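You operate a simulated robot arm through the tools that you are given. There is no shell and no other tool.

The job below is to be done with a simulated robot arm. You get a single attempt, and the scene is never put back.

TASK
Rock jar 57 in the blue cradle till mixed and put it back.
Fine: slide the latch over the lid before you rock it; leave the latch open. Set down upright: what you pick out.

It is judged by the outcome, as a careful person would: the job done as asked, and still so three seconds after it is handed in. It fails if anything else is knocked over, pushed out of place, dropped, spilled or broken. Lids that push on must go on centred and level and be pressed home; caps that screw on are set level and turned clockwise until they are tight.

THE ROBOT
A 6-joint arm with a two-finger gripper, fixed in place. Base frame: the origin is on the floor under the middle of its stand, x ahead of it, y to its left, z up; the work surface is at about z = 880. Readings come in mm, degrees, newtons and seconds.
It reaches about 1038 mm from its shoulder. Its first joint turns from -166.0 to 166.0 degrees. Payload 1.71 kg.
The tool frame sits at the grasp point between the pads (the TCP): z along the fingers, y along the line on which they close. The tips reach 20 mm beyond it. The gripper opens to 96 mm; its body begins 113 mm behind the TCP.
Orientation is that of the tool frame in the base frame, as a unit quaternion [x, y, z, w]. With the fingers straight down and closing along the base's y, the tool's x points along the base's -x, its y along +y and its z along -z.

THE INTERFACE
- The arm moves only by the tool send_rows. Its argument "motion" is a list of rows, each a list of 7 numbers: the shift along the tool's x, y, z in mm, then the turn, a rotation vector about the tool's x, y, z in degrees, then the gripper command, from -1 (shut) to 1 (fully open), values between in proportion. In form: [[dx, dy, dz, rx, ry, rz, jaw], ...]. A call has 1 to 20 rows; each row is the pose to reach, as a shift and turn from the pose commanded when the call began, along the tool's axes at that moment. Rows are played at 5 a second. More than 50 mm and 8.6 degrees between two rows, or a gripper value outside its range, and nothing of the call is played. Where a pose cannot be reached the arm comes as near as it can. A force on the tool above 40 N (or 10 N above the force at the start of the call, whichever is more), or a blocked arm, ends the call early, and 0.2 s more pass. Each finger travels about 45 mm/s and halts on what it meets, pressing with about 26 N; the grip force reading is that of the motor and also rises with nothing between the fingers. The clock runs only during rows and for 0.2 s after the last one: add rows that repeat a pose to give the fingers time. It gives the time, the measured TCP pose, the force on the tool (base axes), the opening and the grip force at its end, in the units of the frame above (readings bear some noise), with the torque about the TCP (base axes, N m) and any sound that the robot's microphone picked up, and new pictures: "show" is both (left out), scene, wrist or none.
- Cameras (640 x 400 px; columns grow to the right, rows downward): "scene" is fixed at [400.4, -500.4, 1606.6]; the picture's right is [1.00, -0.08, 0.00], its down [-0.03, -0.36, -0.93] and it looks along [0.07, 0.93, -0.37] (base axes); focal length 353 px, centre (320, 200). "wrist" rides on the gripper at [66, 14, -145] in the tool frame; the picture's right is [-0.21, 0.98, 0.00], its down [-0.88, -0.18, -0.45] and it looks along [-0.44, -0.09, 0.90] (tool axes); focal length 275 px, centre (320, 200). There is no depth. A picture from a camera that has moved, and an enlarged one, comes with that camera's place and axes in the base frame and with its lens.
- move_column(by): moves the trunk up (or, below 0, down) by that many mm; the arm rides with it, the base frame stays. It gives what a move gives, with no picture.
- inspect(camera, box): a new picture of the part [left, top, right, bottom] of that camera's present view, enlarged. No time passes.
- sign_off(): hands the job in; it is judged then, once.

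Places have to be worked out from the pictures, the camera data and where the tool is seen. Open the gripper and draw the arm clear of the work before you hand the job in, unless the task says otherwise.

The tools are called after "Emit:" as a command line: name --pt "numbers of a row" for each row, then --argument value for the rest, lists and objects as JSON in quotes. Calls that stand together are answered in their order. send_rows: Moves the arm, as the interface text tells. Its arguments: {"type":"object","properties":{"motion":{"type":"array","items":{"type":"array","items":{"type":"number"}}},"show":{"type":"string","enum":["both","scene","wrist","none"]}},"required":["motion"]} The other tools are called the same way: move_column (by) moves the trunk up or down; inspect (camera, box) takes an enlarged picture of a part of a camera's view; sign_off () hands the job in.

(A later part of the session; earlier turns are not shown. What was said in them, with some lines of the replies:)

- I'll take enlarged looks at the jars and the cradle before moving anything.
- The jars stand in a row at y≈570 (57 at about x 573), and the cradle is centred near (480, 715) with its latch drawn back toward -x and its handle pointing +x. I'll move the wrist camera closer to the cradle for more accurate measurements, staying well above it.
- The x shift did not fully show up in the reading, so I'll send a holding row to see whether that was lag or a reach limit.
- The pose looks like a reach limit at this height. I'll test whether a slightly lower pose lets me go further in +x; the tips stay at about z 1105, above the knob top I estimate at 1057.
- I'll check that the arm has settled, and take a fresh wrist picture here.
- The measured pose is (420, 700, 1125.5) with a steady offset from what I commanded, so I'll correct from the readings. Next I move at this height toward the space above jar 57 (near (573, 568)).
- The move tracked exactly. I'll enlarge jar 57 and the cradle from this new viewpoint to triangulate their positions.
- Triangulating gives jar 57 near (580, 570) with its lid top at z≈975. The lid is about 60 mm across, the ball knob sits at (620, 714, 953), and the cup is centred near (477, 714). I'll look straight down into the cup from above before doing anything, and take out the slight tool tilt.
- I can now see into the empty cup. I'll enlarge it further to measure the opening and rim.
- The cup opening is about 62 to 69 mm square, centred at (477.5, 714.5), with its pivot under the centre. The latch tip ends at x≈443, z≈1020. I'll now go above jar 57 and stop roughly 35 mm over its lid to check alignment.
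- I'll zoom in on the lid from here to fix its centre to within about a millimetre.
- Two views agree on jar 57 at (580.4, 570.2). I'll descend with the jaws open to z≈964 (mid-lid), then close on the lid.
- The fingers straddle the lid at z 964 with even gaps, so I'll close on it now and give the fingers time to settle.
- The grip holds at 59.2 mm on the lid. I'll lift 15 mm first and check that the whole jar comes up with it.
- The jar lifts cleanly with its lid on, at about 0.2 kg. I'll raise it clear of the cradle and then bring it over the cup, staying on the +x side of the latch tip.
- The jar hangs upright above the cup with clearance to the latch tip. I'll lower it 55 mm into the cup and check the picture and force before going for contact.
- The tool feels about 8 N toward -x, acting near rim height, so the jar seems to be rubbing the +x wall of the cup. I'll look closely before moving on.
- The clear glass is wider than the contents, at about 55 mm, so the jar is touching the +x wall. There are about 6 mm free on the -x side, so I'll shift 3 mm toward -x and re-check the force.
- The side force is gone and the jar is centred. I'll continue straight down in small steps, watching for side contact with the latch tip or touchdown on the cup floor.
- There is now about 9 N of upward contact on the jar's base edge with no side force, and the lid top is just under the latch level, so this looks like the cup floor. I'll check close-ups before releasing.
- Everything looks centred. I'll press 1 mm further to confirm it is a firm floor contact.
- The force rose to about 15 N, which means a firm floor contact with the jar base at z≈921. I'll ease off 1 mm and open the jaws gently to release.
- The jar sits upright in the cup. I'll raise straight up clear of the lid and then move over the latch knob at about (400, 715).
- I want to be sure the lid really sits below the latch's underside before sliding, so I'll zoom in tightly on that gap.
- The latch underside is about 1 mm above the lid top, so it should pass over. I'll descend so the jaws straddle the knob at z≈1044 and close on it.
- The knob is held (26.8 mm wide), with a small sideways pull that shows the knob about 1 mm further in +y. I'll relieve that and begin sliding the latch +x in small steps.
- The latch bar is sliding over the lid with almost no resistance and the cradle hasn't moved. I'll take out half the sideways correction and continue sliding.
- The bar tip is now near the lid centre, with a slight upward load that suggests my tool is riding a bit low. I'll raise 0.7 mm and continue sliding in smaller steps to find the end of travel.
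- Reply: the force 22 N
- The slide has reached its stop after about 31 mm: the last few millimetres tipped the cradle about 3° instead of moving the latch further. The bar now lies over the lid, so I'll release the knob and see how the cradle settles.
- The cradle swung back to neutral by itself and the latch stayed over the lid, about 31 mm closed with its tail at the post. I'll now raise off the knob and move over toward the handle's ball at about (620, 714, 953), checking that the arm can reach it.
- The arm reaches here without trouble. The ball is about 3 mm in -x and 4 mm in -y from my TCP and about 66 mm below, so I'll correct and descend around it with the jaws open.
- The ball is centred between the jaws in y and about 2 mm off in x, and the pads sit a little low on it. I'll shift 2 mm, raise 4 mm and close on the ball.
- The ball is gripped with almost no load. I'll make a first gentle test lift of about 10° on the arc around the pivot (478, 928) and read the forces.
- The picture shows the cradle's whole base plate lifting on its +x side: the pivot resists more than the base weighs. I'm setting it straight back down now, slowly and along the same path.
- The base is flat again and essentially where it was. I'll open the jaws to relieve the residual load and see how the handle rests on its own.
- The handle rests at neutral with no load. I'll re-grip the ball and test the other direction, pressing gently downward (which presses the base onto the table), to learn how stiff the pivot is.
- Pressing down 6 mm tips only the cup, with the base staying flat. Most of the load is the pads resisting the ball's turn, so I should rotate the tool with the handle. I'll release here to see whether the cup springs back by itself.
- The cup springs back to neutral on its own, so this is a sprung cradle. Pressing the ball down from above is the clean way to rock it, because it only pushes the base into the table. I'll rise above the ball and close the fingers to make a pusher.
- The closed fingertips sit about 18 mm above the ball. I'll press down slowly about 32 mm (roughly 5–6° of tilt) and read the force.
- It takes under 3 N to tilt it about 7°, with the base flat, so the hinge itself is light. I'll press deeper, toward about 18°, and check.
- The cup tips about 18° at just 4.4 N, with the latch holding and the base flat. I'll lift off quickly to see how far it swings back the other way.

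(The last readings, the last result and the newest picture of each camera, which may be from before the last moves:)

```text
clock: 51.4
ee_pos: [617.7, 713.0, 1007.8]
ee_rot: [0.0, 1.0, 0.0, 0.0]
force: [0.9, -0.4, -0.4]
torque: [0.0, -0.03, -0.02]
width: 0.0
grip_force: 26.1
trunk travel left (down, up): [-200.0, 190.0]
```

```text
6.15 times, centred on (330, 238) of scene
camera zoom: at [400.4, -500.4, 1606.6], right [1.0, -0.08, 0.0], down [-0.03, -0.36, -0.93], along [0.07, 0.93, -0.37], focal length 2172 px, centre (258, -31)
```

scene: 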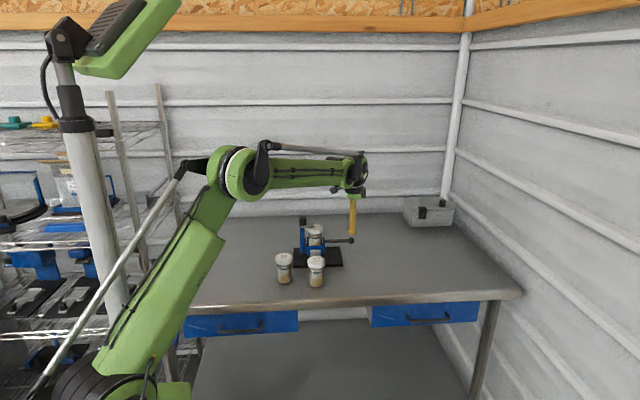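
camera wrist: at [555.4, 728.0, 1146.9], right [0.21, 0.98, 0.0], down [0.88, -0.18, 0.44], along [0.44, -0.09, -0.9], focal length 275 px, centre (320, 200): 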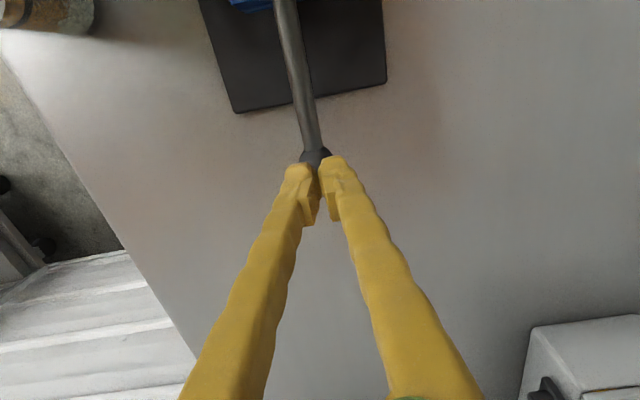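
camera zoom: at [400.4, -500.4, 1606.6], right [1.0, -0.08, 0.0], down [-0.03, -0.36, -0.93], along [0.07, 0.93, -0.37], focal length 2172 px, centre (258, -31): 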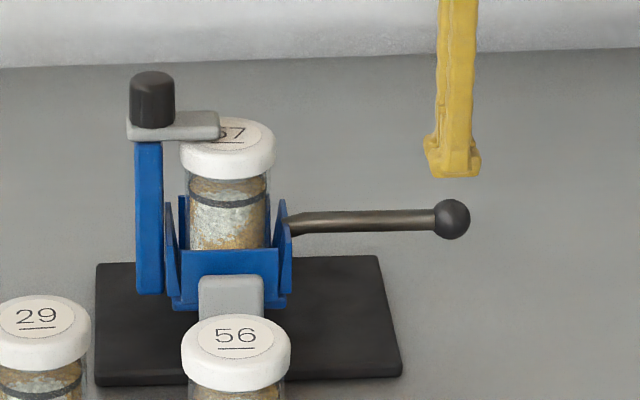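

It returns to neutral promptly without overshoot. I'll run three smooth press-and-release rocks and then check the contents.

Emit:
send_rows --pt "0 0 22 0 0 0 -1" --pt "0 0 45 0 0 0 -1" --pt "0 0 66 0 0 0 -1" --pt "0 0 70 0 0 0 -1" --pt "0 0 40 0 0 0 -1" --pt "0 0 15 0 0 0 -1" --pt "0 0 22 0 0 0 -1" --pt "0 0 45 0 0 0 -1" --pt "0 0 66 0 0 0 -1" --pt "0 0 70 0 0 0 -1" --pt "0 0 40 0 0 0 -1" --pt "0 0 15 0 0 0 -1" --pt "0 0 22 0 0 0 -1" --pt "0 0 45 0 0 0 -1" --pt "0 0 66 0 0 0 -1" --pt "0 0 70 0 0 0 -1" --pt "0 0 40 0 0 0 -1" --pt "0 0 10 0 0 0 -1" --pt "0 0 0 0 0 0 -1" --show "none"

Emit:
inspect --camera "scene" --box '[285, 205, 375, 270]'

Emit:
inspect --camera "scene" --box '[302, 220, 338, 246]'

```text
clock: 55.4
ee_pos: [620.6, 714.4, 1010.0]
ee_rot: [0.0, 1.0, 0.0, -0.001]
force: [-0.6, 0.0, -0.1]
torque: [0.02, 0.02, 0.01]
width: 0.1
grip_force: 26.4
trunk travel left (down, up): [-200.0, 190.0]
```

```text
6.15 times, centred on (330, 238) of scene
camera zoom: at [400.4, -500.4, 1606.6], right [1.0, -0.08, 0.0], down [-0.03, -0.36, -0.93], along [0.07, 0.93, -0.37], focal length 2172 px, centre (258, -31)
```

zoom: 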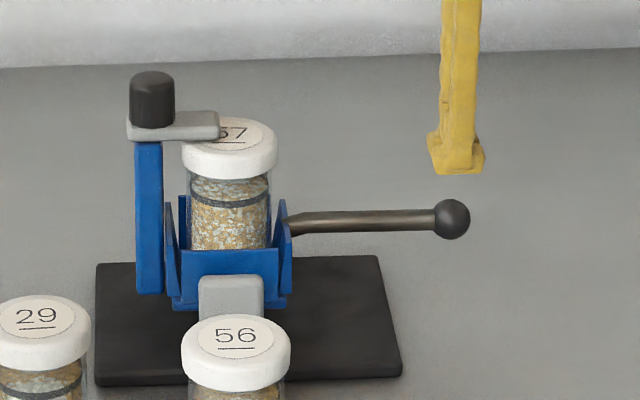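

```text
15.38 times, centred on (320, 233) of scene
camera zoom: at [400.4, -500.4, 1606.6], right [1.0, -0.08, 0.0], down [-0.03, -0.36, -0.93], along [0.07, 0.93, -0.37], focal length 5429 px, centre (320, -308)
```

zoom: 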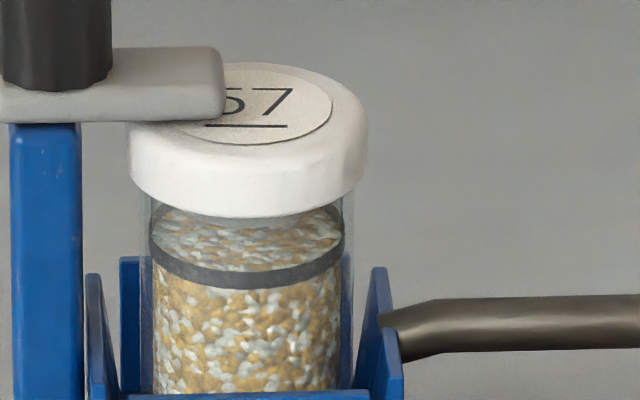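

The contents now look evenly speckled, white and tan together. I'll do two more rocks and compare the texture to make sure mixing is complete rather than partial.

Emit:
send_rows --pt "0 0 22 0 0 0 -1" --pt "0 0 45 0 0 0 -1" --pt "0 0 66 0 0 0 -1" --pt "0 0 70 0 0 0 -1" --pt "0 0 40 0 0 0 -1" --pt "0 0 15 0 0 0 -1" --pt "0 0 22 0 0 0 -1" --pt "0 0 45 0 0 0 -1" --pt "0 0 66 0 0 0 -1" --pt "0 0 70 0 0 0 -1" --pt "0 0 40 0 0 0 -1" --pt "0 0 10 0 0 0 -1" --pt "0 0 0 0 0 0 -1" --show "none"

Emit:
inspect --camera "scene" --box '[302, 220, 338, 246]'

Emit:
inspect --camera "scene" --box '[270, 205, 375, 295]'

```text
clock: 58.2
ee_pos: [618.6, 713.7, 1010.3]
ee_rot: [0.0, 1.0, -0.001, 0.0]
force: [-0.2, -0.3, 0.1]
torque: [0.0, -0.01, 0.01]
width: 0.0
grip_force: 26.4
trunk travel left (down, up): [-200.0, 190.0]
```

```text
15.38 times, centred on (320, 233) of scene
camera zoom: at [400.4, -500.4, 1606.6], right [1.0, -0.08, 0.0], down [-0.03, -0.36, -0.93], along [0.07, 0.93, -0.37], focal length 5429 px, centre (320, -308)
```

zoom: 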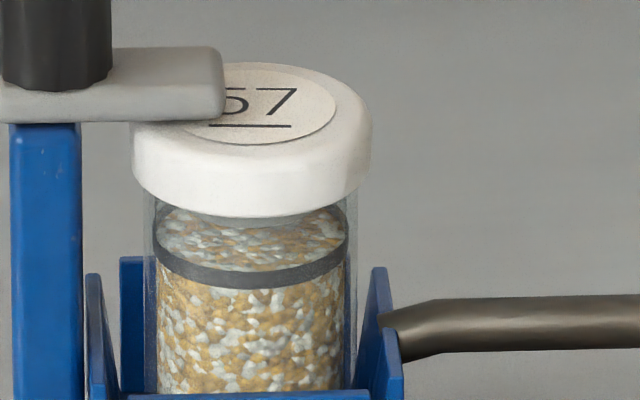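

```text
4.44 times, centred on (322, 250) of scene
camera zoom: at [400.4, -500.4, 1606.6], right [1.0, -0.08, 0.0], down [-0.03, -0.36, -0.93], along [0.07, 0.93, -0.37], focal length 1568 px, centre (309, -22)
```

zoom: 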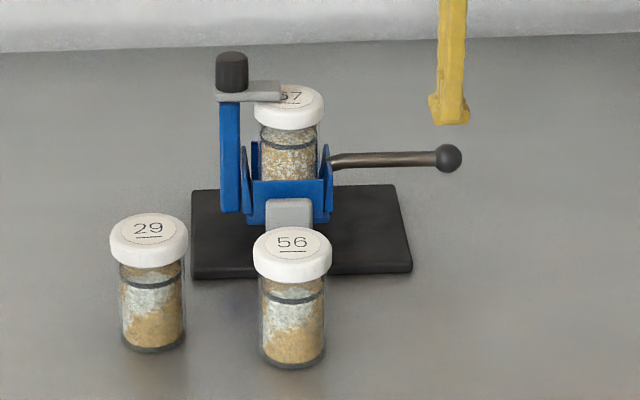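

The texture is the same as before the extra rocks, and clearly different from the layered jars 29 and 56, so jar 57 is mixed. Now I'll go up and back over to the latch knob (about x 430) with jaws opening.

Emit:
send_rows --pt "0 0 -20 0 0 0 -1" --pt "0 0 -50 0 0 0 0" --pt "0 0 -80 0 0 0 0.5" --pt "0 0 -95 0 0 0 0.5" --pt "20 0 -95 0 0 0 0.5" --pt "45 0 -95 0 0 0 0.5" --pt "75 0 -95 0 0 0 0.5" --pt "105 1 -95 0 0 0 0.5" --pt "135 1 -95 0 0 0 0.5" --pt "160 1 -95 0 0 0 0.5" --pt "180 1.5 -95 0 0 0 0.5" --pt "189 1.5 -95 0 0 0 0.5" --pt "189 1.5 -95 0 0 0 0.5" --show "wrist"

Emit:
inspect --camera "wrist" --box '[250, 90, 400, 250]'

```text
clock: 61.0
ee_pos: [430.0, 714.9, 1103.9]
ee_rot: [0.0, 1.0, 0.0, 0.0]
force: [1.1, 0.4, -0.6]
torque: [-0.04, 0.01, 0.02]
width: 71.8
grip_force: 0.1
trunk travel left (down, up): [-200.0, 190.0]
camera wrist: at [364.8, 727.9, 1248.5], right [0.21, 0.98, 0.0], down [0.88, -0.18, 0.44], along [0.44, -0.09, -0.9], focal length 275 px, centre (320, 200)
```

wrist: 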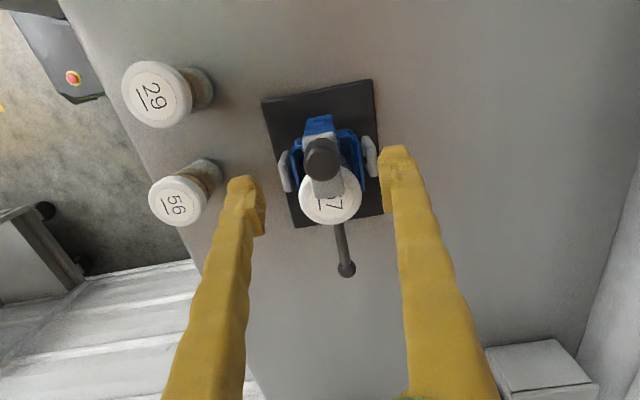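

```text
2.50 times, centred on (325, 170) of wrist
camera zoom: at [364.8, 727.9, 1248.5], right [0.21, 0.98, 0.0], down [0.88, -0.18, 0.44], along [0.44, -0.09, -0.9], focal length 688 px, centre (308, 275)
```

zoom: 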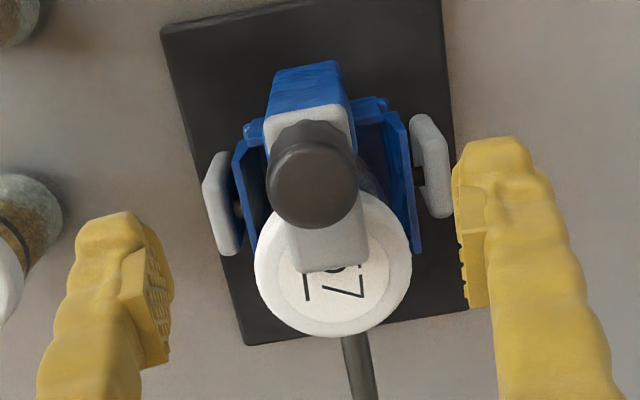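

The knob is centred about 2 mm in +x and 1 mm in +y from my TCP. I'll correct, descend around it and close.

Emit:
send_rows --pt "-1.5 1 12 0 0 0 0.5" --pt "-1.5 1 28 0 0 0 0.5" --pt "-1.5 1 44 0 0 0 0.5" --pt "-1.5 1 55 0 0 0 0.5" --pt "-1.5 1 59 0 0 0 0.5" --pt "-1.5 1 59 0 0 0 0.1" --pt "-1.5 1 59 0 0 0 -0.3" --pt "-1.5 1 59 0 0 0 -1" --pt "-1.5 1 59 0 0 0 -1" --pt "-1.5 1 59 0 0 0 -1" --show "wrist"

Emit:
inspect --camera "scene" --box '[285, 205, 360, 270]'

```text
clock: 63.2
ee_pos: [432.5, 715.5, 1044.1]
ee_rot: [0.0, 1.0, 0.0, 0.001]
force: [1.1, 4.5, 1.3]
torque: [0.06, -0.05, -0.1]
width: 26.7
grip_force: 26.1
trunk travel left (down, up): [-200.0, 190.0]
camera wrist: at [367.6, 729.2, 1188.3], right [0.21, 0.98, 0.0], down [0.88, -0.18, 0.44], along [0.44, -0.09, -0.9], focal length 275 px, centre (320, 200)
```

wrist: 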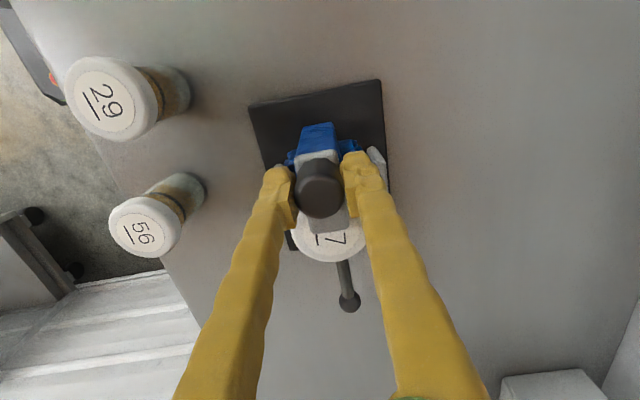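

```text
6.15 times, centred on (322, 238) of scene
camera zoom: at [400.4, -500.4, 1606.6], right [1.0, -0.08, 0.0], down [-0.03, -0.36, -0.93], along [0.07, 0.93, -0.37], focal length 2172 px, centre (305, -31)
```

zoom: 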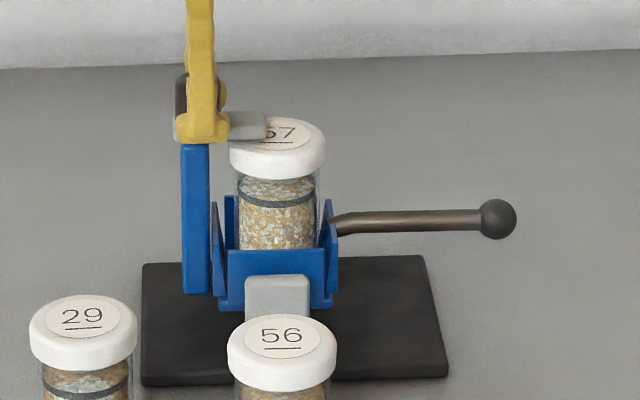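

The knob is gripped again. I'll slide the latch back in -x by 20 mm and check.

Emit:
send_rows --pt "1 0.4 0 0 0 0 -1" --pt "3 0.4 0 0 0 0 -1" --pt "6 0.4 0 0 0 0 -1" --pt "9 0.4 0 0 0 0 -1" --pt "12 0.4 0 0 0 0 -1" --pt "15 0.4 0 0 0 0 -1" --pt "18 0.4 0 0 0 0 -1" --pt "20 0.4 0 0 0 0 -1" --pt "20 0.4 0 0 0 0 -1" --show "none"

Emit:
inspect --camera "scene" --box '[285, 205, 360, 270]'

```text
clock: 65.2
ee_pos: [411.0, 715.8, 1045.5]
ee_rot: [0.0, 1.0, 0.0, 0.0]
force: [-0.6, -6.6, 0.1]
torque: [-0.12, 0.0, -0.08]
width: 26.2
grip_force: 26.6
trunk travel left (down, up): [-200.0, 190.0]
```

```text
6.15 times, centred on (322, 238) of scene
camera zoom: at [400.4, -500.4, 1606.6], right [1.0, -0.08, 0.0], down [-0.03, -0.36, -0.93], along [0.07, 0.93, -0.37], focal length 2172 px, centre (305, -31)
```

zoom: 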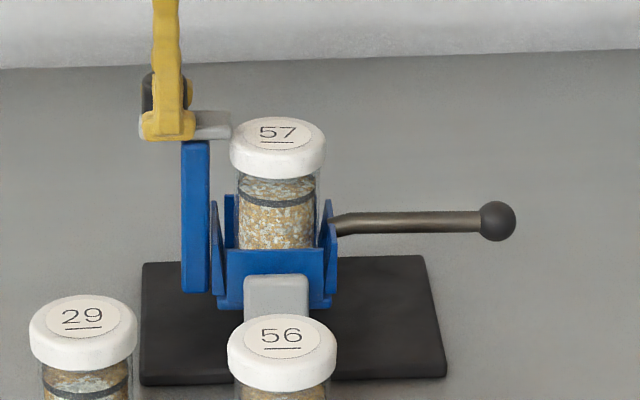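

The latch is nearly clear of the lid with no resistance. I'll slide the remaining 10 mm to its open stop in 2 mm steps.

Emit:
send_rows --pt "2 -0.3 0 0 0 0 -1" --pt "4 -0.3 0 0 0 0 -1" --pt "6 -0.3 0 0 0 0 -1" --pt "8 -0.3 0 0 0 0 -1" --pt "9.5 -0.3 0 0 0 0 -1" --pt "9.5 -0.3 0 0 0 0 -1" --show "none"

Emit:
inspect --camera "scene" --box '[285, 205, 360, 270]'

```text
clock: 66.6
ee_pos: [401.9, 715.9, 1045.3]
ee_rot: [-0.001, 1.0, 0.0, 0.0]
force: [1.7, 9.1, -0.2]
torque: [0.15, -0.31, -0.1]
width: 26.3
grip_force: 26.4
trunk travel left (down, up): [-200.0, 190.0]
```

```text
6.15 times, centred on (322, 238) of scene
camera zoom: at [400.4, -500.4, 1606.6], right [1.0, -0.08, 0.0], down [-0.03, -0.36, -0.93], along [0.07, 0.93, -0.37], focal length 2172 px, centre (305, -31)
```

zoom: 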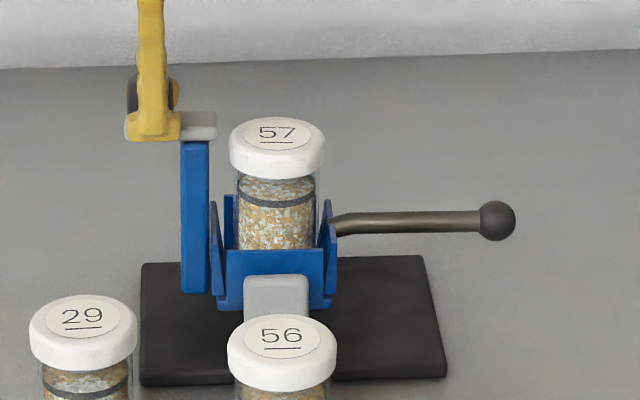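

The bar's tip is back at its original open position. I'll release the knob and rise clear.

Emit:
send_rows --pt "0 -0.5 0 0 0 0 -1" --pt "0 -0.5 0 0 0 0 -0.2" --pt "0 -0.5 0 0 0 0 0.5" --pt "0 -0.5 0 0 0 0 1" --pt "0 -0.5 0 0 0 0 1" --pt "0 -0.5 -15 0 0 0 1" --pt "0 -0.5 -35 0 0 0 1" --pt "0 -0.5 -55 0 0 0 1" --pt "0 -0.5 -65 0 0 0 1" --pt "-15 -0.5 -65 0 0 0 1" --pt "-40 -0.5 -65 0 0 0 1" --pt "-65 -0.5 -65 0 0 0 1" --pt "-78 -0.5 -65 0 0 0 1" --pt "-78 -0.5 -65 0 0 0 1"

Emit:
inspect --camera "wrist" --box '[240, 40, 400, 200]'

Emit:
inspect --camera "scene" --box '[285, 205, 360, 270]'

```text
clock: 69.6
ee_pos: [481.0, 713.9, 1111.2]
ee_rot: [0.0, 1.0, 0.0, -0.001]
force: [1.1, -0.1, -0.3]
torque: [0.0, -0.01, -0.02]
width: 95.9
grip_force: 0.0
trunk travel left (down, up): [-200.0, 190.0]
camera wrist: at [416.9, 729.0, 1255.8], right [0.21, 0.98, 0.0], down [0.88, -0.18, 0.44], along [0.44, -0.09, -0.9], focal length 275 px, centre (320, 200)
```

scene: 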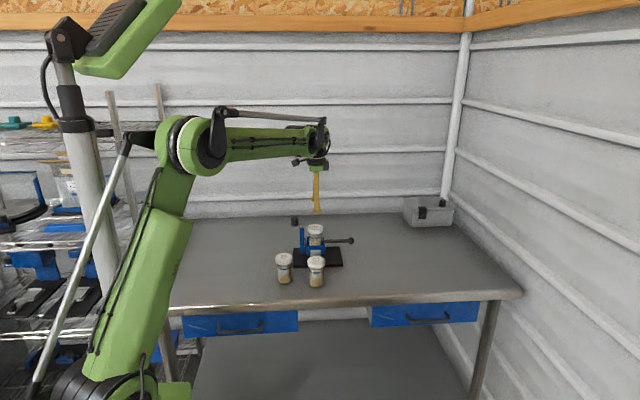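
wrist: 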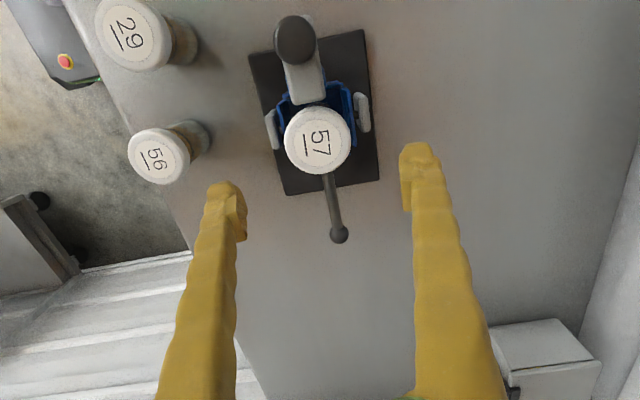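

```text
2.50 times, centred on (320, 120) of wrist
camera zoom: at [416.9, 729.0, 1255.8], right [0.21, 0.98, 0.0], down [0.88, -0.18, 0.44], along [0.44, -0.09, -0.9], focal length 688 px, centre (320, 400)
```

zoom: 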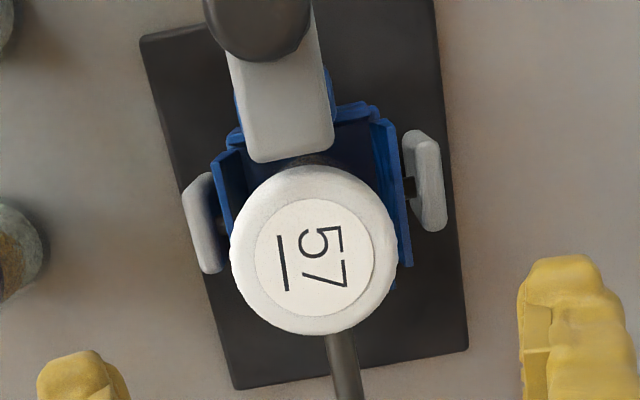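

```text
6.15 times, centred on (322, 238) of scene
camera zoom: at [400.4, -500.4, 1606.6], right [1.0, -0.08, 0.0], down [-0.03, -0.36, -0.93], along [0.07, 0.93, -0.37], focal length 2172 px, centre (305, -31)
```

zoom: 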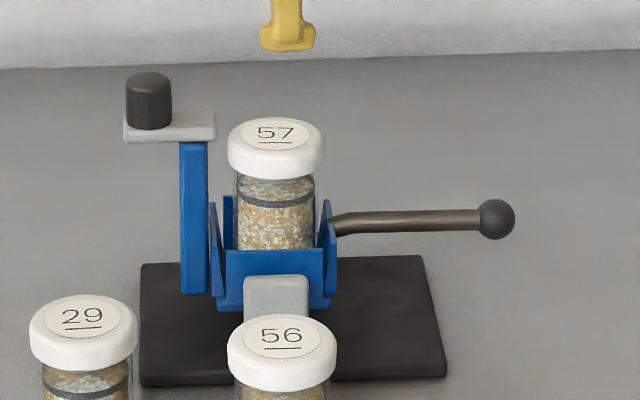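

The latch is fully open and the cradle is at neutral. Jar 57's lid is centred about 2 mm in -x and 1 mm in +y from my TCP. I'll align and descend around the lid to z≈1006.

Emit:
send_rows --pt "2 0.7 20 0 0 0 1" --pt "2 0.7 45 0 0 0 1" --pt "2 0.7 70 0 0 0 1" --pt "2 0.7 90 0 0 0 1" --pt "2 0.7 104 0 0 0 1" --pt "2 0.7 104 0 0 0 1" --show "wrist"

Emit:
inspect --camera "wrist" --box '[220, 60, 420, 260]'

Emit:
inspect --camera "scene" --box '[285, 205, 360, 270]'

```text
clock: 71.0
ee_pos: [480.7, 715.8, 1008.2]
ee_rot: [0.001, 1.0, 0.0, 0.0]
force: [0.6, 0.7, -0.7]
torque: [-0.03, 0.01, -0.01]
width: 96.1
grip_force: 0.0
trunk travel left (down, up): [-200.0, 190.0]
camera wrist: at [414.6, 730.1, 1151.9], right [0.21, 0.98, 0.0], down [0.88, -0.18, 0.44], along [0.44, -0.09, -0.9], focal length 275 px, centre (320, 200)
```

wrist: 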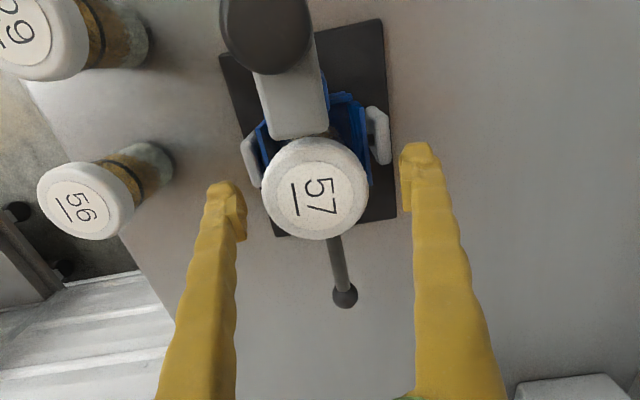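

```text
2.00 times, centred on (320, 160) of wrist
camera zoom: at [414.6, 730.1, 1151.9], right [0.21, 0.98, 0.0], down [0.88, -0.18, 0.44], along [0.44, -0.09, -0.9], focal length 551 px, centre (320, 280)
```

zoom: 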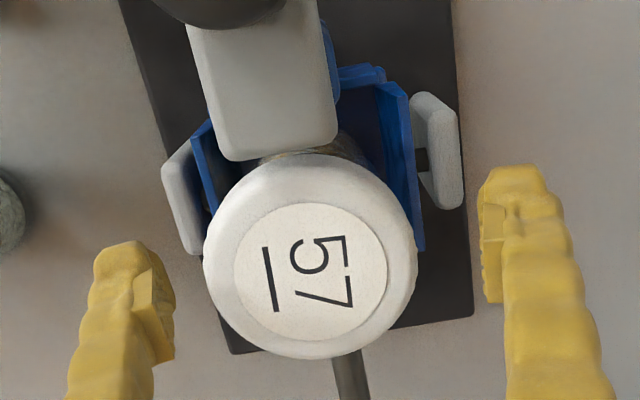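

```text
6.15 times, centred on (322, 238) of scene
camera zoom: at [400.4, -500.4, 1606.6], right [1.0, -0.08, 0.0], down [-0.03, -0.36, -0.93], along [0.07, 0.93, -0.37], focal length 2172 px, centre (305, -31)
```

zoom: 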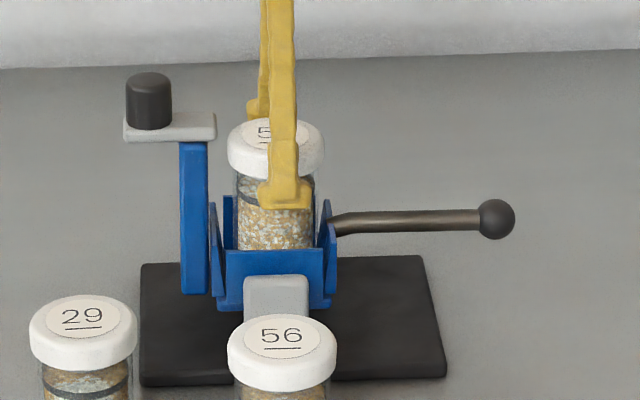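

The lid appears about 1.3 mm to the -y side of the jaw centre, so I'll shift by that amount and close on it.

Emit:
send_rows --pt "0 -1.3 0 0 0 0 1" --pt "0 -1.3 0 0 0 0 0.3" --pt "0 -1.3 0 0 0 0 0.1" --pt "0 -1.3 0 0 0 0 -0.3" --pt "0 -1.3 0 0 0 0 -1" --pt "0 -1.3 0 0 0 0 -1" --pt "0 -1.3 0 0 0 0 -1" --show "wrist"

Emit:
inspect --camera "scene" --box '[285, 205, 360, 270]'

```text
clock: 72.6
ee_pos: [477.5, 715.7, 1007.2]
ee_rot: [0.001, 1.0, 0.0, -0.001]
force: [-0.6, -0.8, 0.7]
torque: [-0.03, 0.01, 0.0]
width: 59.7
grip_force: 25.7
trunk travel left (down, up): [-200.0, 190.0]
camera wrist: at [413.9, 728.4, 1151.7], right [0.21, 0.98, 0.0], down [0.88, -0.18, 0.44], along [0.44, -0.09, -0.9], focal length 275 px, centre (320, 200)
```

wrist: 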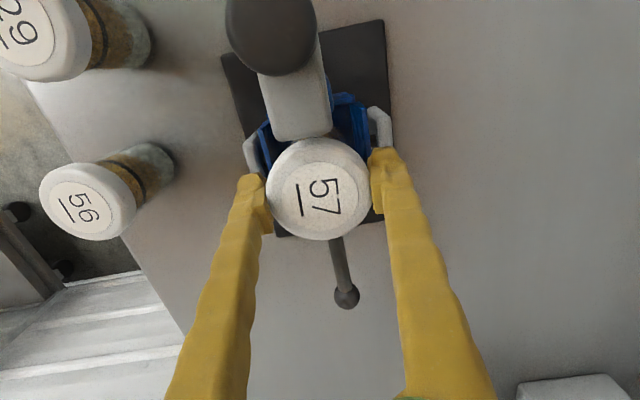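

```text
6.15 times, centred on (322, 238) of scene
camera zoom: at [400.4, -500.4, 1606.6], right [1.0, -0.08, 0.0], down [-0.03, -0.36, -0.93], along [0.07, 0.93, -0.37], focal length 2172 px, centre (305, -31)
```

zoom: 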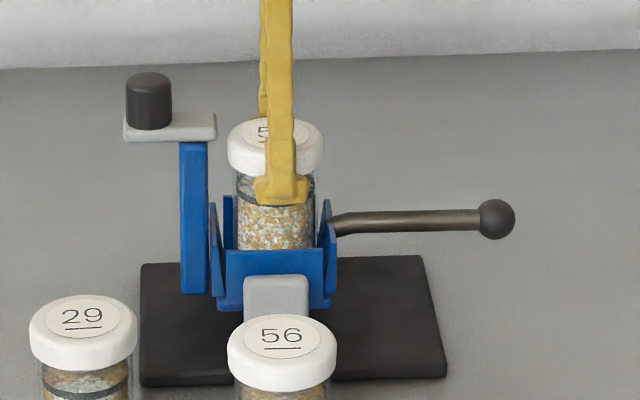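

Held at 59.7 mm. I'll lift slowly past the latch level and check for snags.

Emit:
send_rows --pt "0 0 -3 0 0 0 -1" --pt "0 0 -7 0 0 0 -1" --pt "0 0 -11 0 0 0 -1" --pt "0 0 -16 0 0 0 -1" --pt "0 0 -22 0 0 0 -1" --pt "0 0 -28 0 0 0 -1" --pt "0 0 -28 0 0 0 -1" --show "wrist"

Emit:
inspect --camera "scene" --box '[285, 205, 360, 270]'

```text
clock: 74.2
ee_pos: [479.2, 716.3, 1035.0]
ee_rot: [-0.001, 1.0, 0.0, 0.0]
force: [0.0, 0.1, -1.1]
torque: [0.0, 0.03, 0.0]
width: 59.4
grip_force: 25.7
trunk travel left (down, up): [-200.0, 190.0]
camera wrist: at [413.8, 729.7, 1179.3], right [0.21, 0.98, 0.0], down [0.88, -0.18, 0.44], along [0.44, -0.09, -0.9], focal length 275 px, centre (320, 200)
```

wrist: 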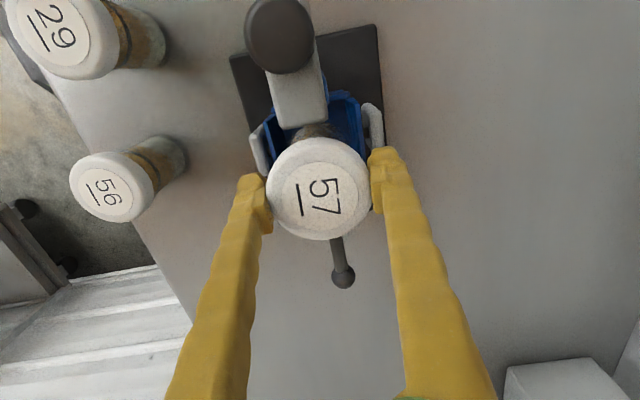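

```text
6.15 times, centred on (322, 238) of scene
camera zoom: at [400.4, -500.4, 1606.6], right [1.0, -0.08, 0.0], down [-0.03, -0.36, -0.93], along [0.07, 0.93, -0.37], focal length 2172 px, centre (305, -31)
```

zoom: 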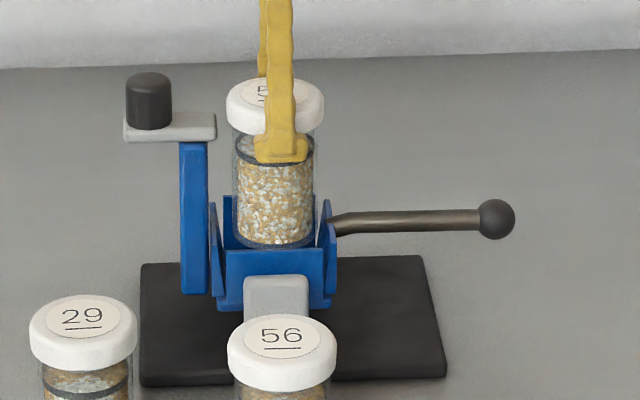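

The jar comes up freely and its contents are uniformly mixed top to bottom. I'll compare its seat in the grip with the first grip, using the same enlarged window, so I can put it back on its original spot.

Emit:
inspect --camera "wrist" --box '[220, 40, 440, 260]'

```text
1.82 times, centred on (330, 150) of wrist
camera zoom: at [413.8, 729.7, 1179.3], right [0.21, 0.98, 0.0], down [0.88, -0.18, 0.44], along [0.44, -0.09, -0.9], focal length 500 px, centre (302, 291)
```

zoom: 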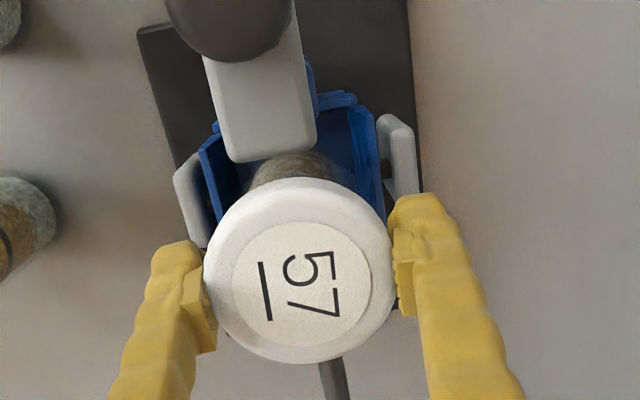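

The jar sits about 2 mm further toward -x in the grip than before, so I'll aim 2 mm further +x. I'll raise 40 mm and carry it back over its original spot.

Emit:
send_rows --pt "0 0 -10 0 0 0 -1" --pt "0 0 -25 0 0 0 -1" --pt "0 0 -38 0 0 0 -1" --pt "0 0 -42 0 0 0 -1" --pt "-6 -10 -42 0 0 0 -1" --pt "-17 -26 -42 0 0 0 -1" --pt "-31 -46 -42 0 0 0 -1" --pt "-46 -66 -42 0 0 0 -1" --pt "-61 -86 -42 0 0 0 -1" --pt "-75 -106 -42 0 0 0 -1" --pt "-88 -124 -42 0 0 0 -1" --pt "-97 -137 -42 0 0 0 -1" --pt "-101.8 -144.3 -42 0 0 0 -1" --pt "-101.8 -144.3 -42 0 0 0 -1" --pt "-101.8 -144.3 -42 0 0 0 -1"

Emit:
inspect --camera "scene" --box '[300, 200, 400, 290]'

```text
clock: 77.4
ee_pos: [579.4, 571.8, 1076.2]
ee_rot: [-0.001, 1.0, 0.0, 0.0]
force: [0.4, 0.0, -2.7]
torque: [-0.01, -0.01, -0.03]
width: 59.4
grip_force: 25.9
trunk travel left (down, up): [-200.0, 190.0]
camera wrist: at [515.2, 585.7, 1220.1], right [0.21, 0.98, 0.0], down [0.88, -0.18, 0.44], along [0.44, -0.09, -0.9], focal length 275 px, centre (320, 200)
```

scene: 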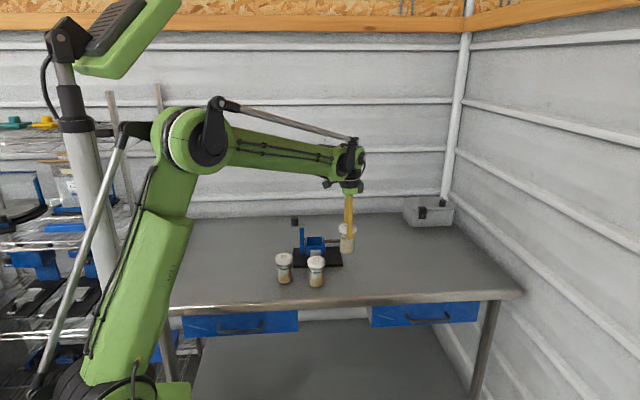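
wrist: 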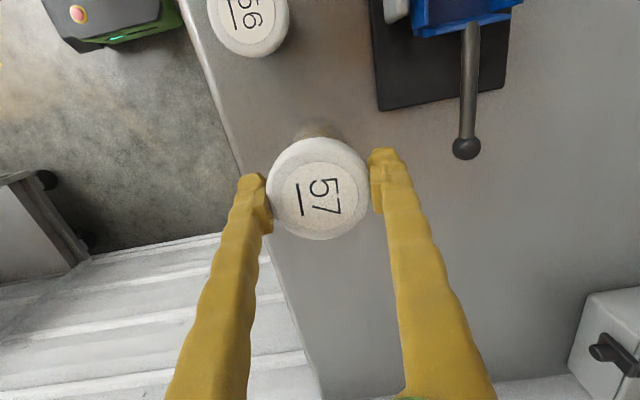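

```text
4.44 times, centred on (350, 245) of scene
camera zoom: at [400.4, -500.4, 1606.6], right [1.0, -0.08, 0.0], down [-0.03, -0.36, -0.93], along [0.07, 0.93, -0.37], focal length 1568 px, centre (187, 0)
```

zoom: 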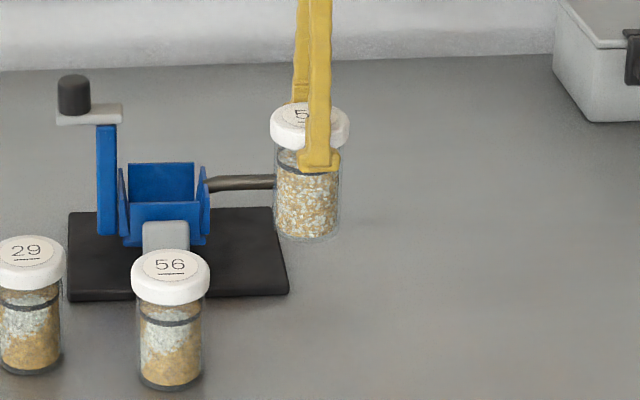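

The jar hangs upright over its original spot at (581, 570). I'll lower it to about 10 mm above the table and check before touchdown.

Emit:
send_rows --pt "0 0 12 0 0 0 -1" --pt "0 0 30 0 0 0 -1" --pt "0 0 48 0 0 0 -1" --pt "0 0 66 0 0 0 -1" --pt "0 0 82 0 0 0 -1" --pt "0 0 95 0 0 0 -1" --pt "0 0 102 0 0 0 -1" --pt "0 0 102 0 0 0 -1" --show "none"

Emit:
inspect --camera "scene" --box '[300, 200, 400, 290]'

```text
clock: 79.2
ee_pos: [581.1, 571.3, 973.8]
ee_rot: [0.0, 1.0, 0.0, 0.0]
force: [-0.2, -0.2, -3.3]
torque: [0.0, -0.03, 0.01]
width: 59.3
grip_force: 26.1
trunk travel left (down, up): [-200.0, 190.0]
```

```text
4.44 times, centred on (350, 245) of scene
camera zoom: at [400.4, -500.4, 1606.6], right [1.0, -0.08, 0.0], down [-0.03, -0.36, -0.93], along [0.07, 0.93, -0.37], focal length 1568 px, centre (187, 0)
```

zoom: 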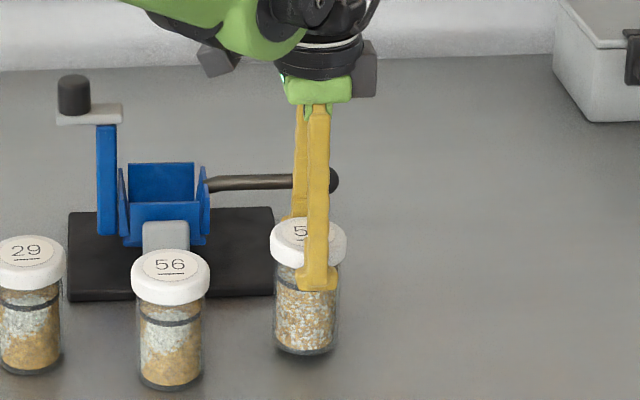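

It lines up with its original place in the scene view. I'll lower the last few millimetres slowly until the table takes the load.

Emit:
send_rows --pt "0 0 2 0 0 0 -1" --pt "0 0 4 0 0 0 -1" --pt "0 0 5.5 0 0 0 -1" --pt "0 0 7 0 0 0 -1" --pt "0 0 7 0 0 0 -1" --show "none"

```text
clock: 80.4
ee_pos: [582.0, 571.9, 968.1]
ee_rot: [0.0, 1.0, 0.001, 0.0]
force: [-0.9, 1.1, 3.6]
torque: [0.09, -0.02, -0.03]
width: 59.4
grip_force: 25.8
trunk travel left (down, up): [-200.0, 190.0]
```

The force reversed to +3.6 N, so the jar is standing on the table with light pressure. I'll open the jaws and then check it stays upright.

Emit:
send_rows --pt "0 0 0 0 0 0 -1" --pt "0 0 0 0 0 0 0.28" --pt "0 0 0 0 0 0 0.4" --pt "0 0 0 0 0 0 0.7" --pt "0 0 0 0 0 0 1" --pt "0 0 0 0 0 0 1" --pt "0 0 0 0 0 0 1"

Emit:
inspect --camera "scene" --box '[260, 200, 380, 295]'

```text
clock: 82.0
ee_pos: [582.5, 571.3, 968.6]
ee_rot: [0.0, 1.0, 0.0, 0.0]
force: [0.0, 0.3, 0.3]
torque: [-0.02, 0.0, 0.03]
width: 96.0
grip_force: 0.1
trunk travel left (down, up): [-200.0, 190.0]
camera wrist: at [516.8, 584.6, 1112.3], right [0.21, 0.98, 0.0], down [0.88, -0.18, 0.44], along [0.44, -0.09, -0.9], focal length 275 px, centre (320, 200)
```

scene: 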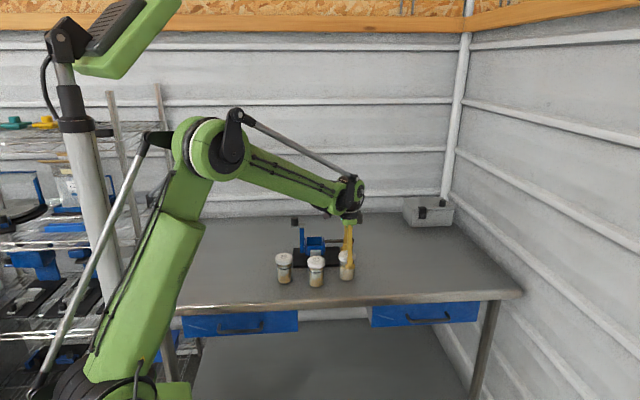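
wrist: 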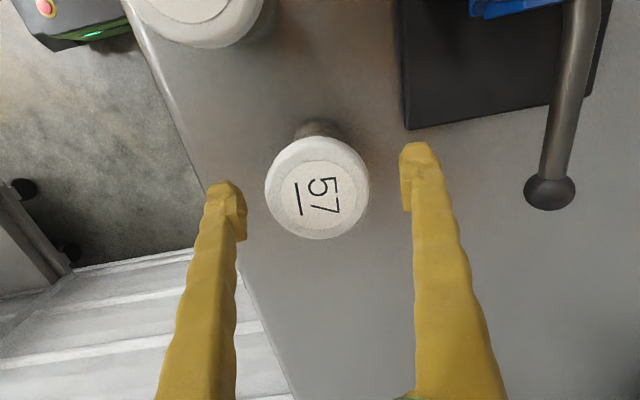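

```text
4.21 times, centred on (320, 248) of scene
camera zoom: at [400.4, -500.4, 1606.6], right [1.0, -0.08, 0.0], down [-0.03, -0.36, -0.93], along [0.07, 0.93, -0.37], focal length 1486 px, centre (320, 0)
```

zoom: 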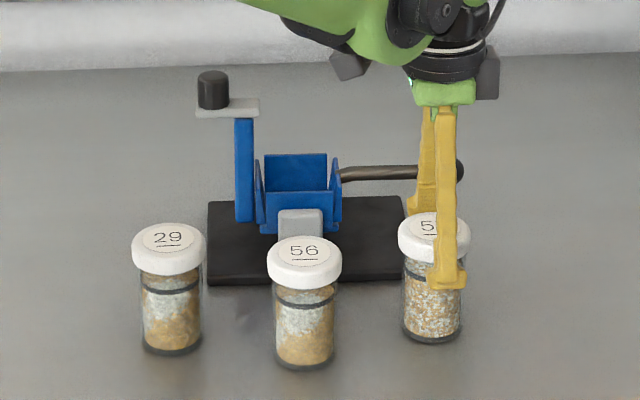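

Jar 57 stands upright in its original place, matching the first picture. I'll rise straight up, draw the arm back, and confirm everything.

Emit:
send_rows --pt "0 0 -10 0 0 0 1" --pt "0 0 -30 0 0 0 1" --pt "0 0 -60 0 0 0 1" --pt "0 0 -95 0 0 0 1" --pt "0 0 -130 0 0 0 1" --pt "10 0 -165 0 0 0 1" --pt "30 0 -195 0 0 0 1" --pt "60 0 -220 0 0 0 1" --pt "95 0 -235 0 0 0 1" --pt "130 0 -245 0 0 0 1" --pt "165 0 -250 0 0 0 1" --pt "185 0 -250 0 0 0 1" --pt "185 0 -250 0 0 0 1"

Emit:
inspect --camera "scene" --box '[260, 200, 380, 295]'

Emit:
inspect --camera "scene" --box '[320, 235, 375, 290]'

```text
clock: 84.8
ee_pos: [394.2, 571.7, 1217.7]
ee_rot: [0.0, 1.0, 0.0, 0.0]
force: [-0.5, 0.3, 0.1]
torque: [0.0, -0.01, 0.02]
width: 96.1
grip_force: 0.0
trunk travel left (down, up): [-200.0, 190.0]
camera wrist: at [329.1, 585.4, 1362.4], right [0.21, 0.98, 0.0], down [0.88, -0.18, 0.45], along [0.44, -0.09, -0.9], focal length 275 px, centre (320, 200)
```

scene: 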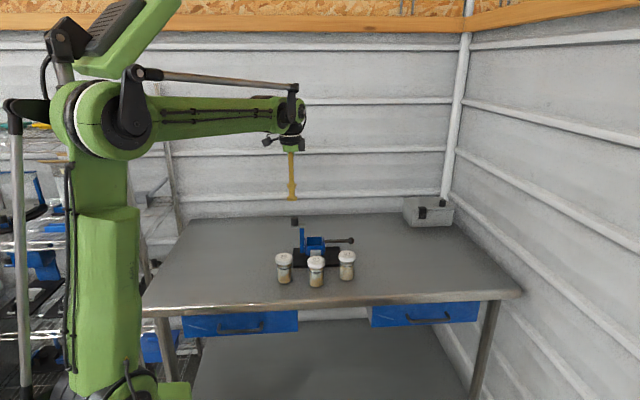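
wrist: 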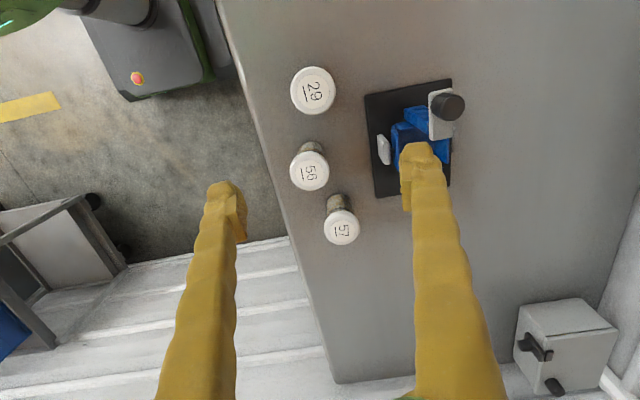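

```text
4.21 times, centred on (320, 248) of scene
camera zoom: at [400.4, -500.4, 1606.6], right [1.0, -0.08, 0.0], down [-0.03, -0.36, -0.93], along [0.07, 0.93, -0.37], focal length 1486 px, centre (320, 0)
```

zoom: 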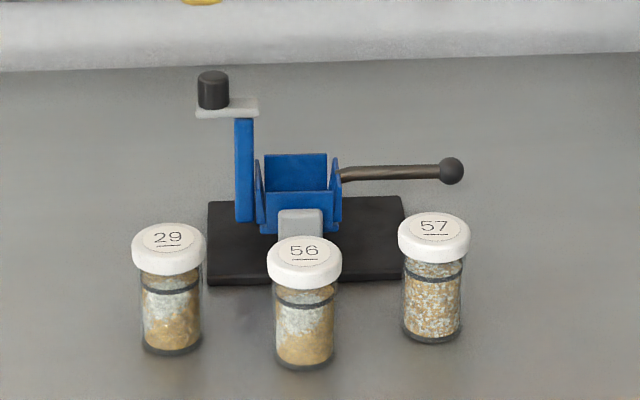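

```text
7.27 times, centred on (348, 262) of scene
camera zoom: at [400.4, -500.4, 1606.6], right [1.0, -0.08, 0.0], down [-0.03, -0.36, -0.93], along [0.07, 0.93, -0.37], focal length 2566 px, centre (120, -254)
```

zoom: 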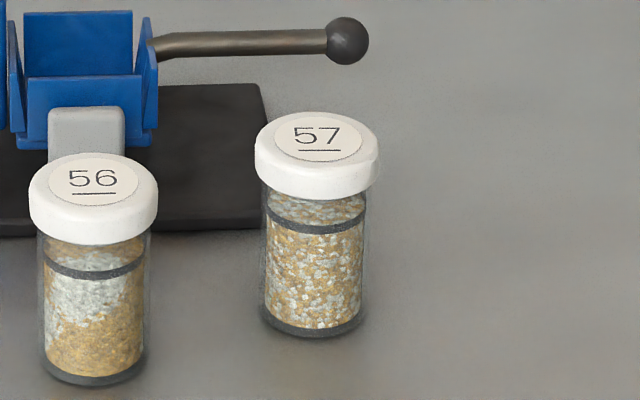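

Jar 57 is evenly mixed and standing upright on its original spot. The latch is open, the cradle is at rest in its original place, and jars 29 and 56 are untouched. The gripper is open and the arm is clear, so I'm handing the job in.

Emit:
sign_off

```text
The job is handed in.
```

Jar 57 is mixed and standing upright in its original spot, and I've handed the job in. The latch was over the lid for all the rocking and is now open. Jars 29 and 56 were not touched.

- **Mixing:** I rocked the cradle by pressing its handle down about 18° at a time. After four rocks the contents looked evenly speckled, and two more made no visible change.
- **Base plate lifted once:** my first try at rocking, by lifting the handle, raised one side of the cradle's base plate off the table. I lowered it straight back, and in the final pictures the cradle sits where it started, give or take a millimetre.
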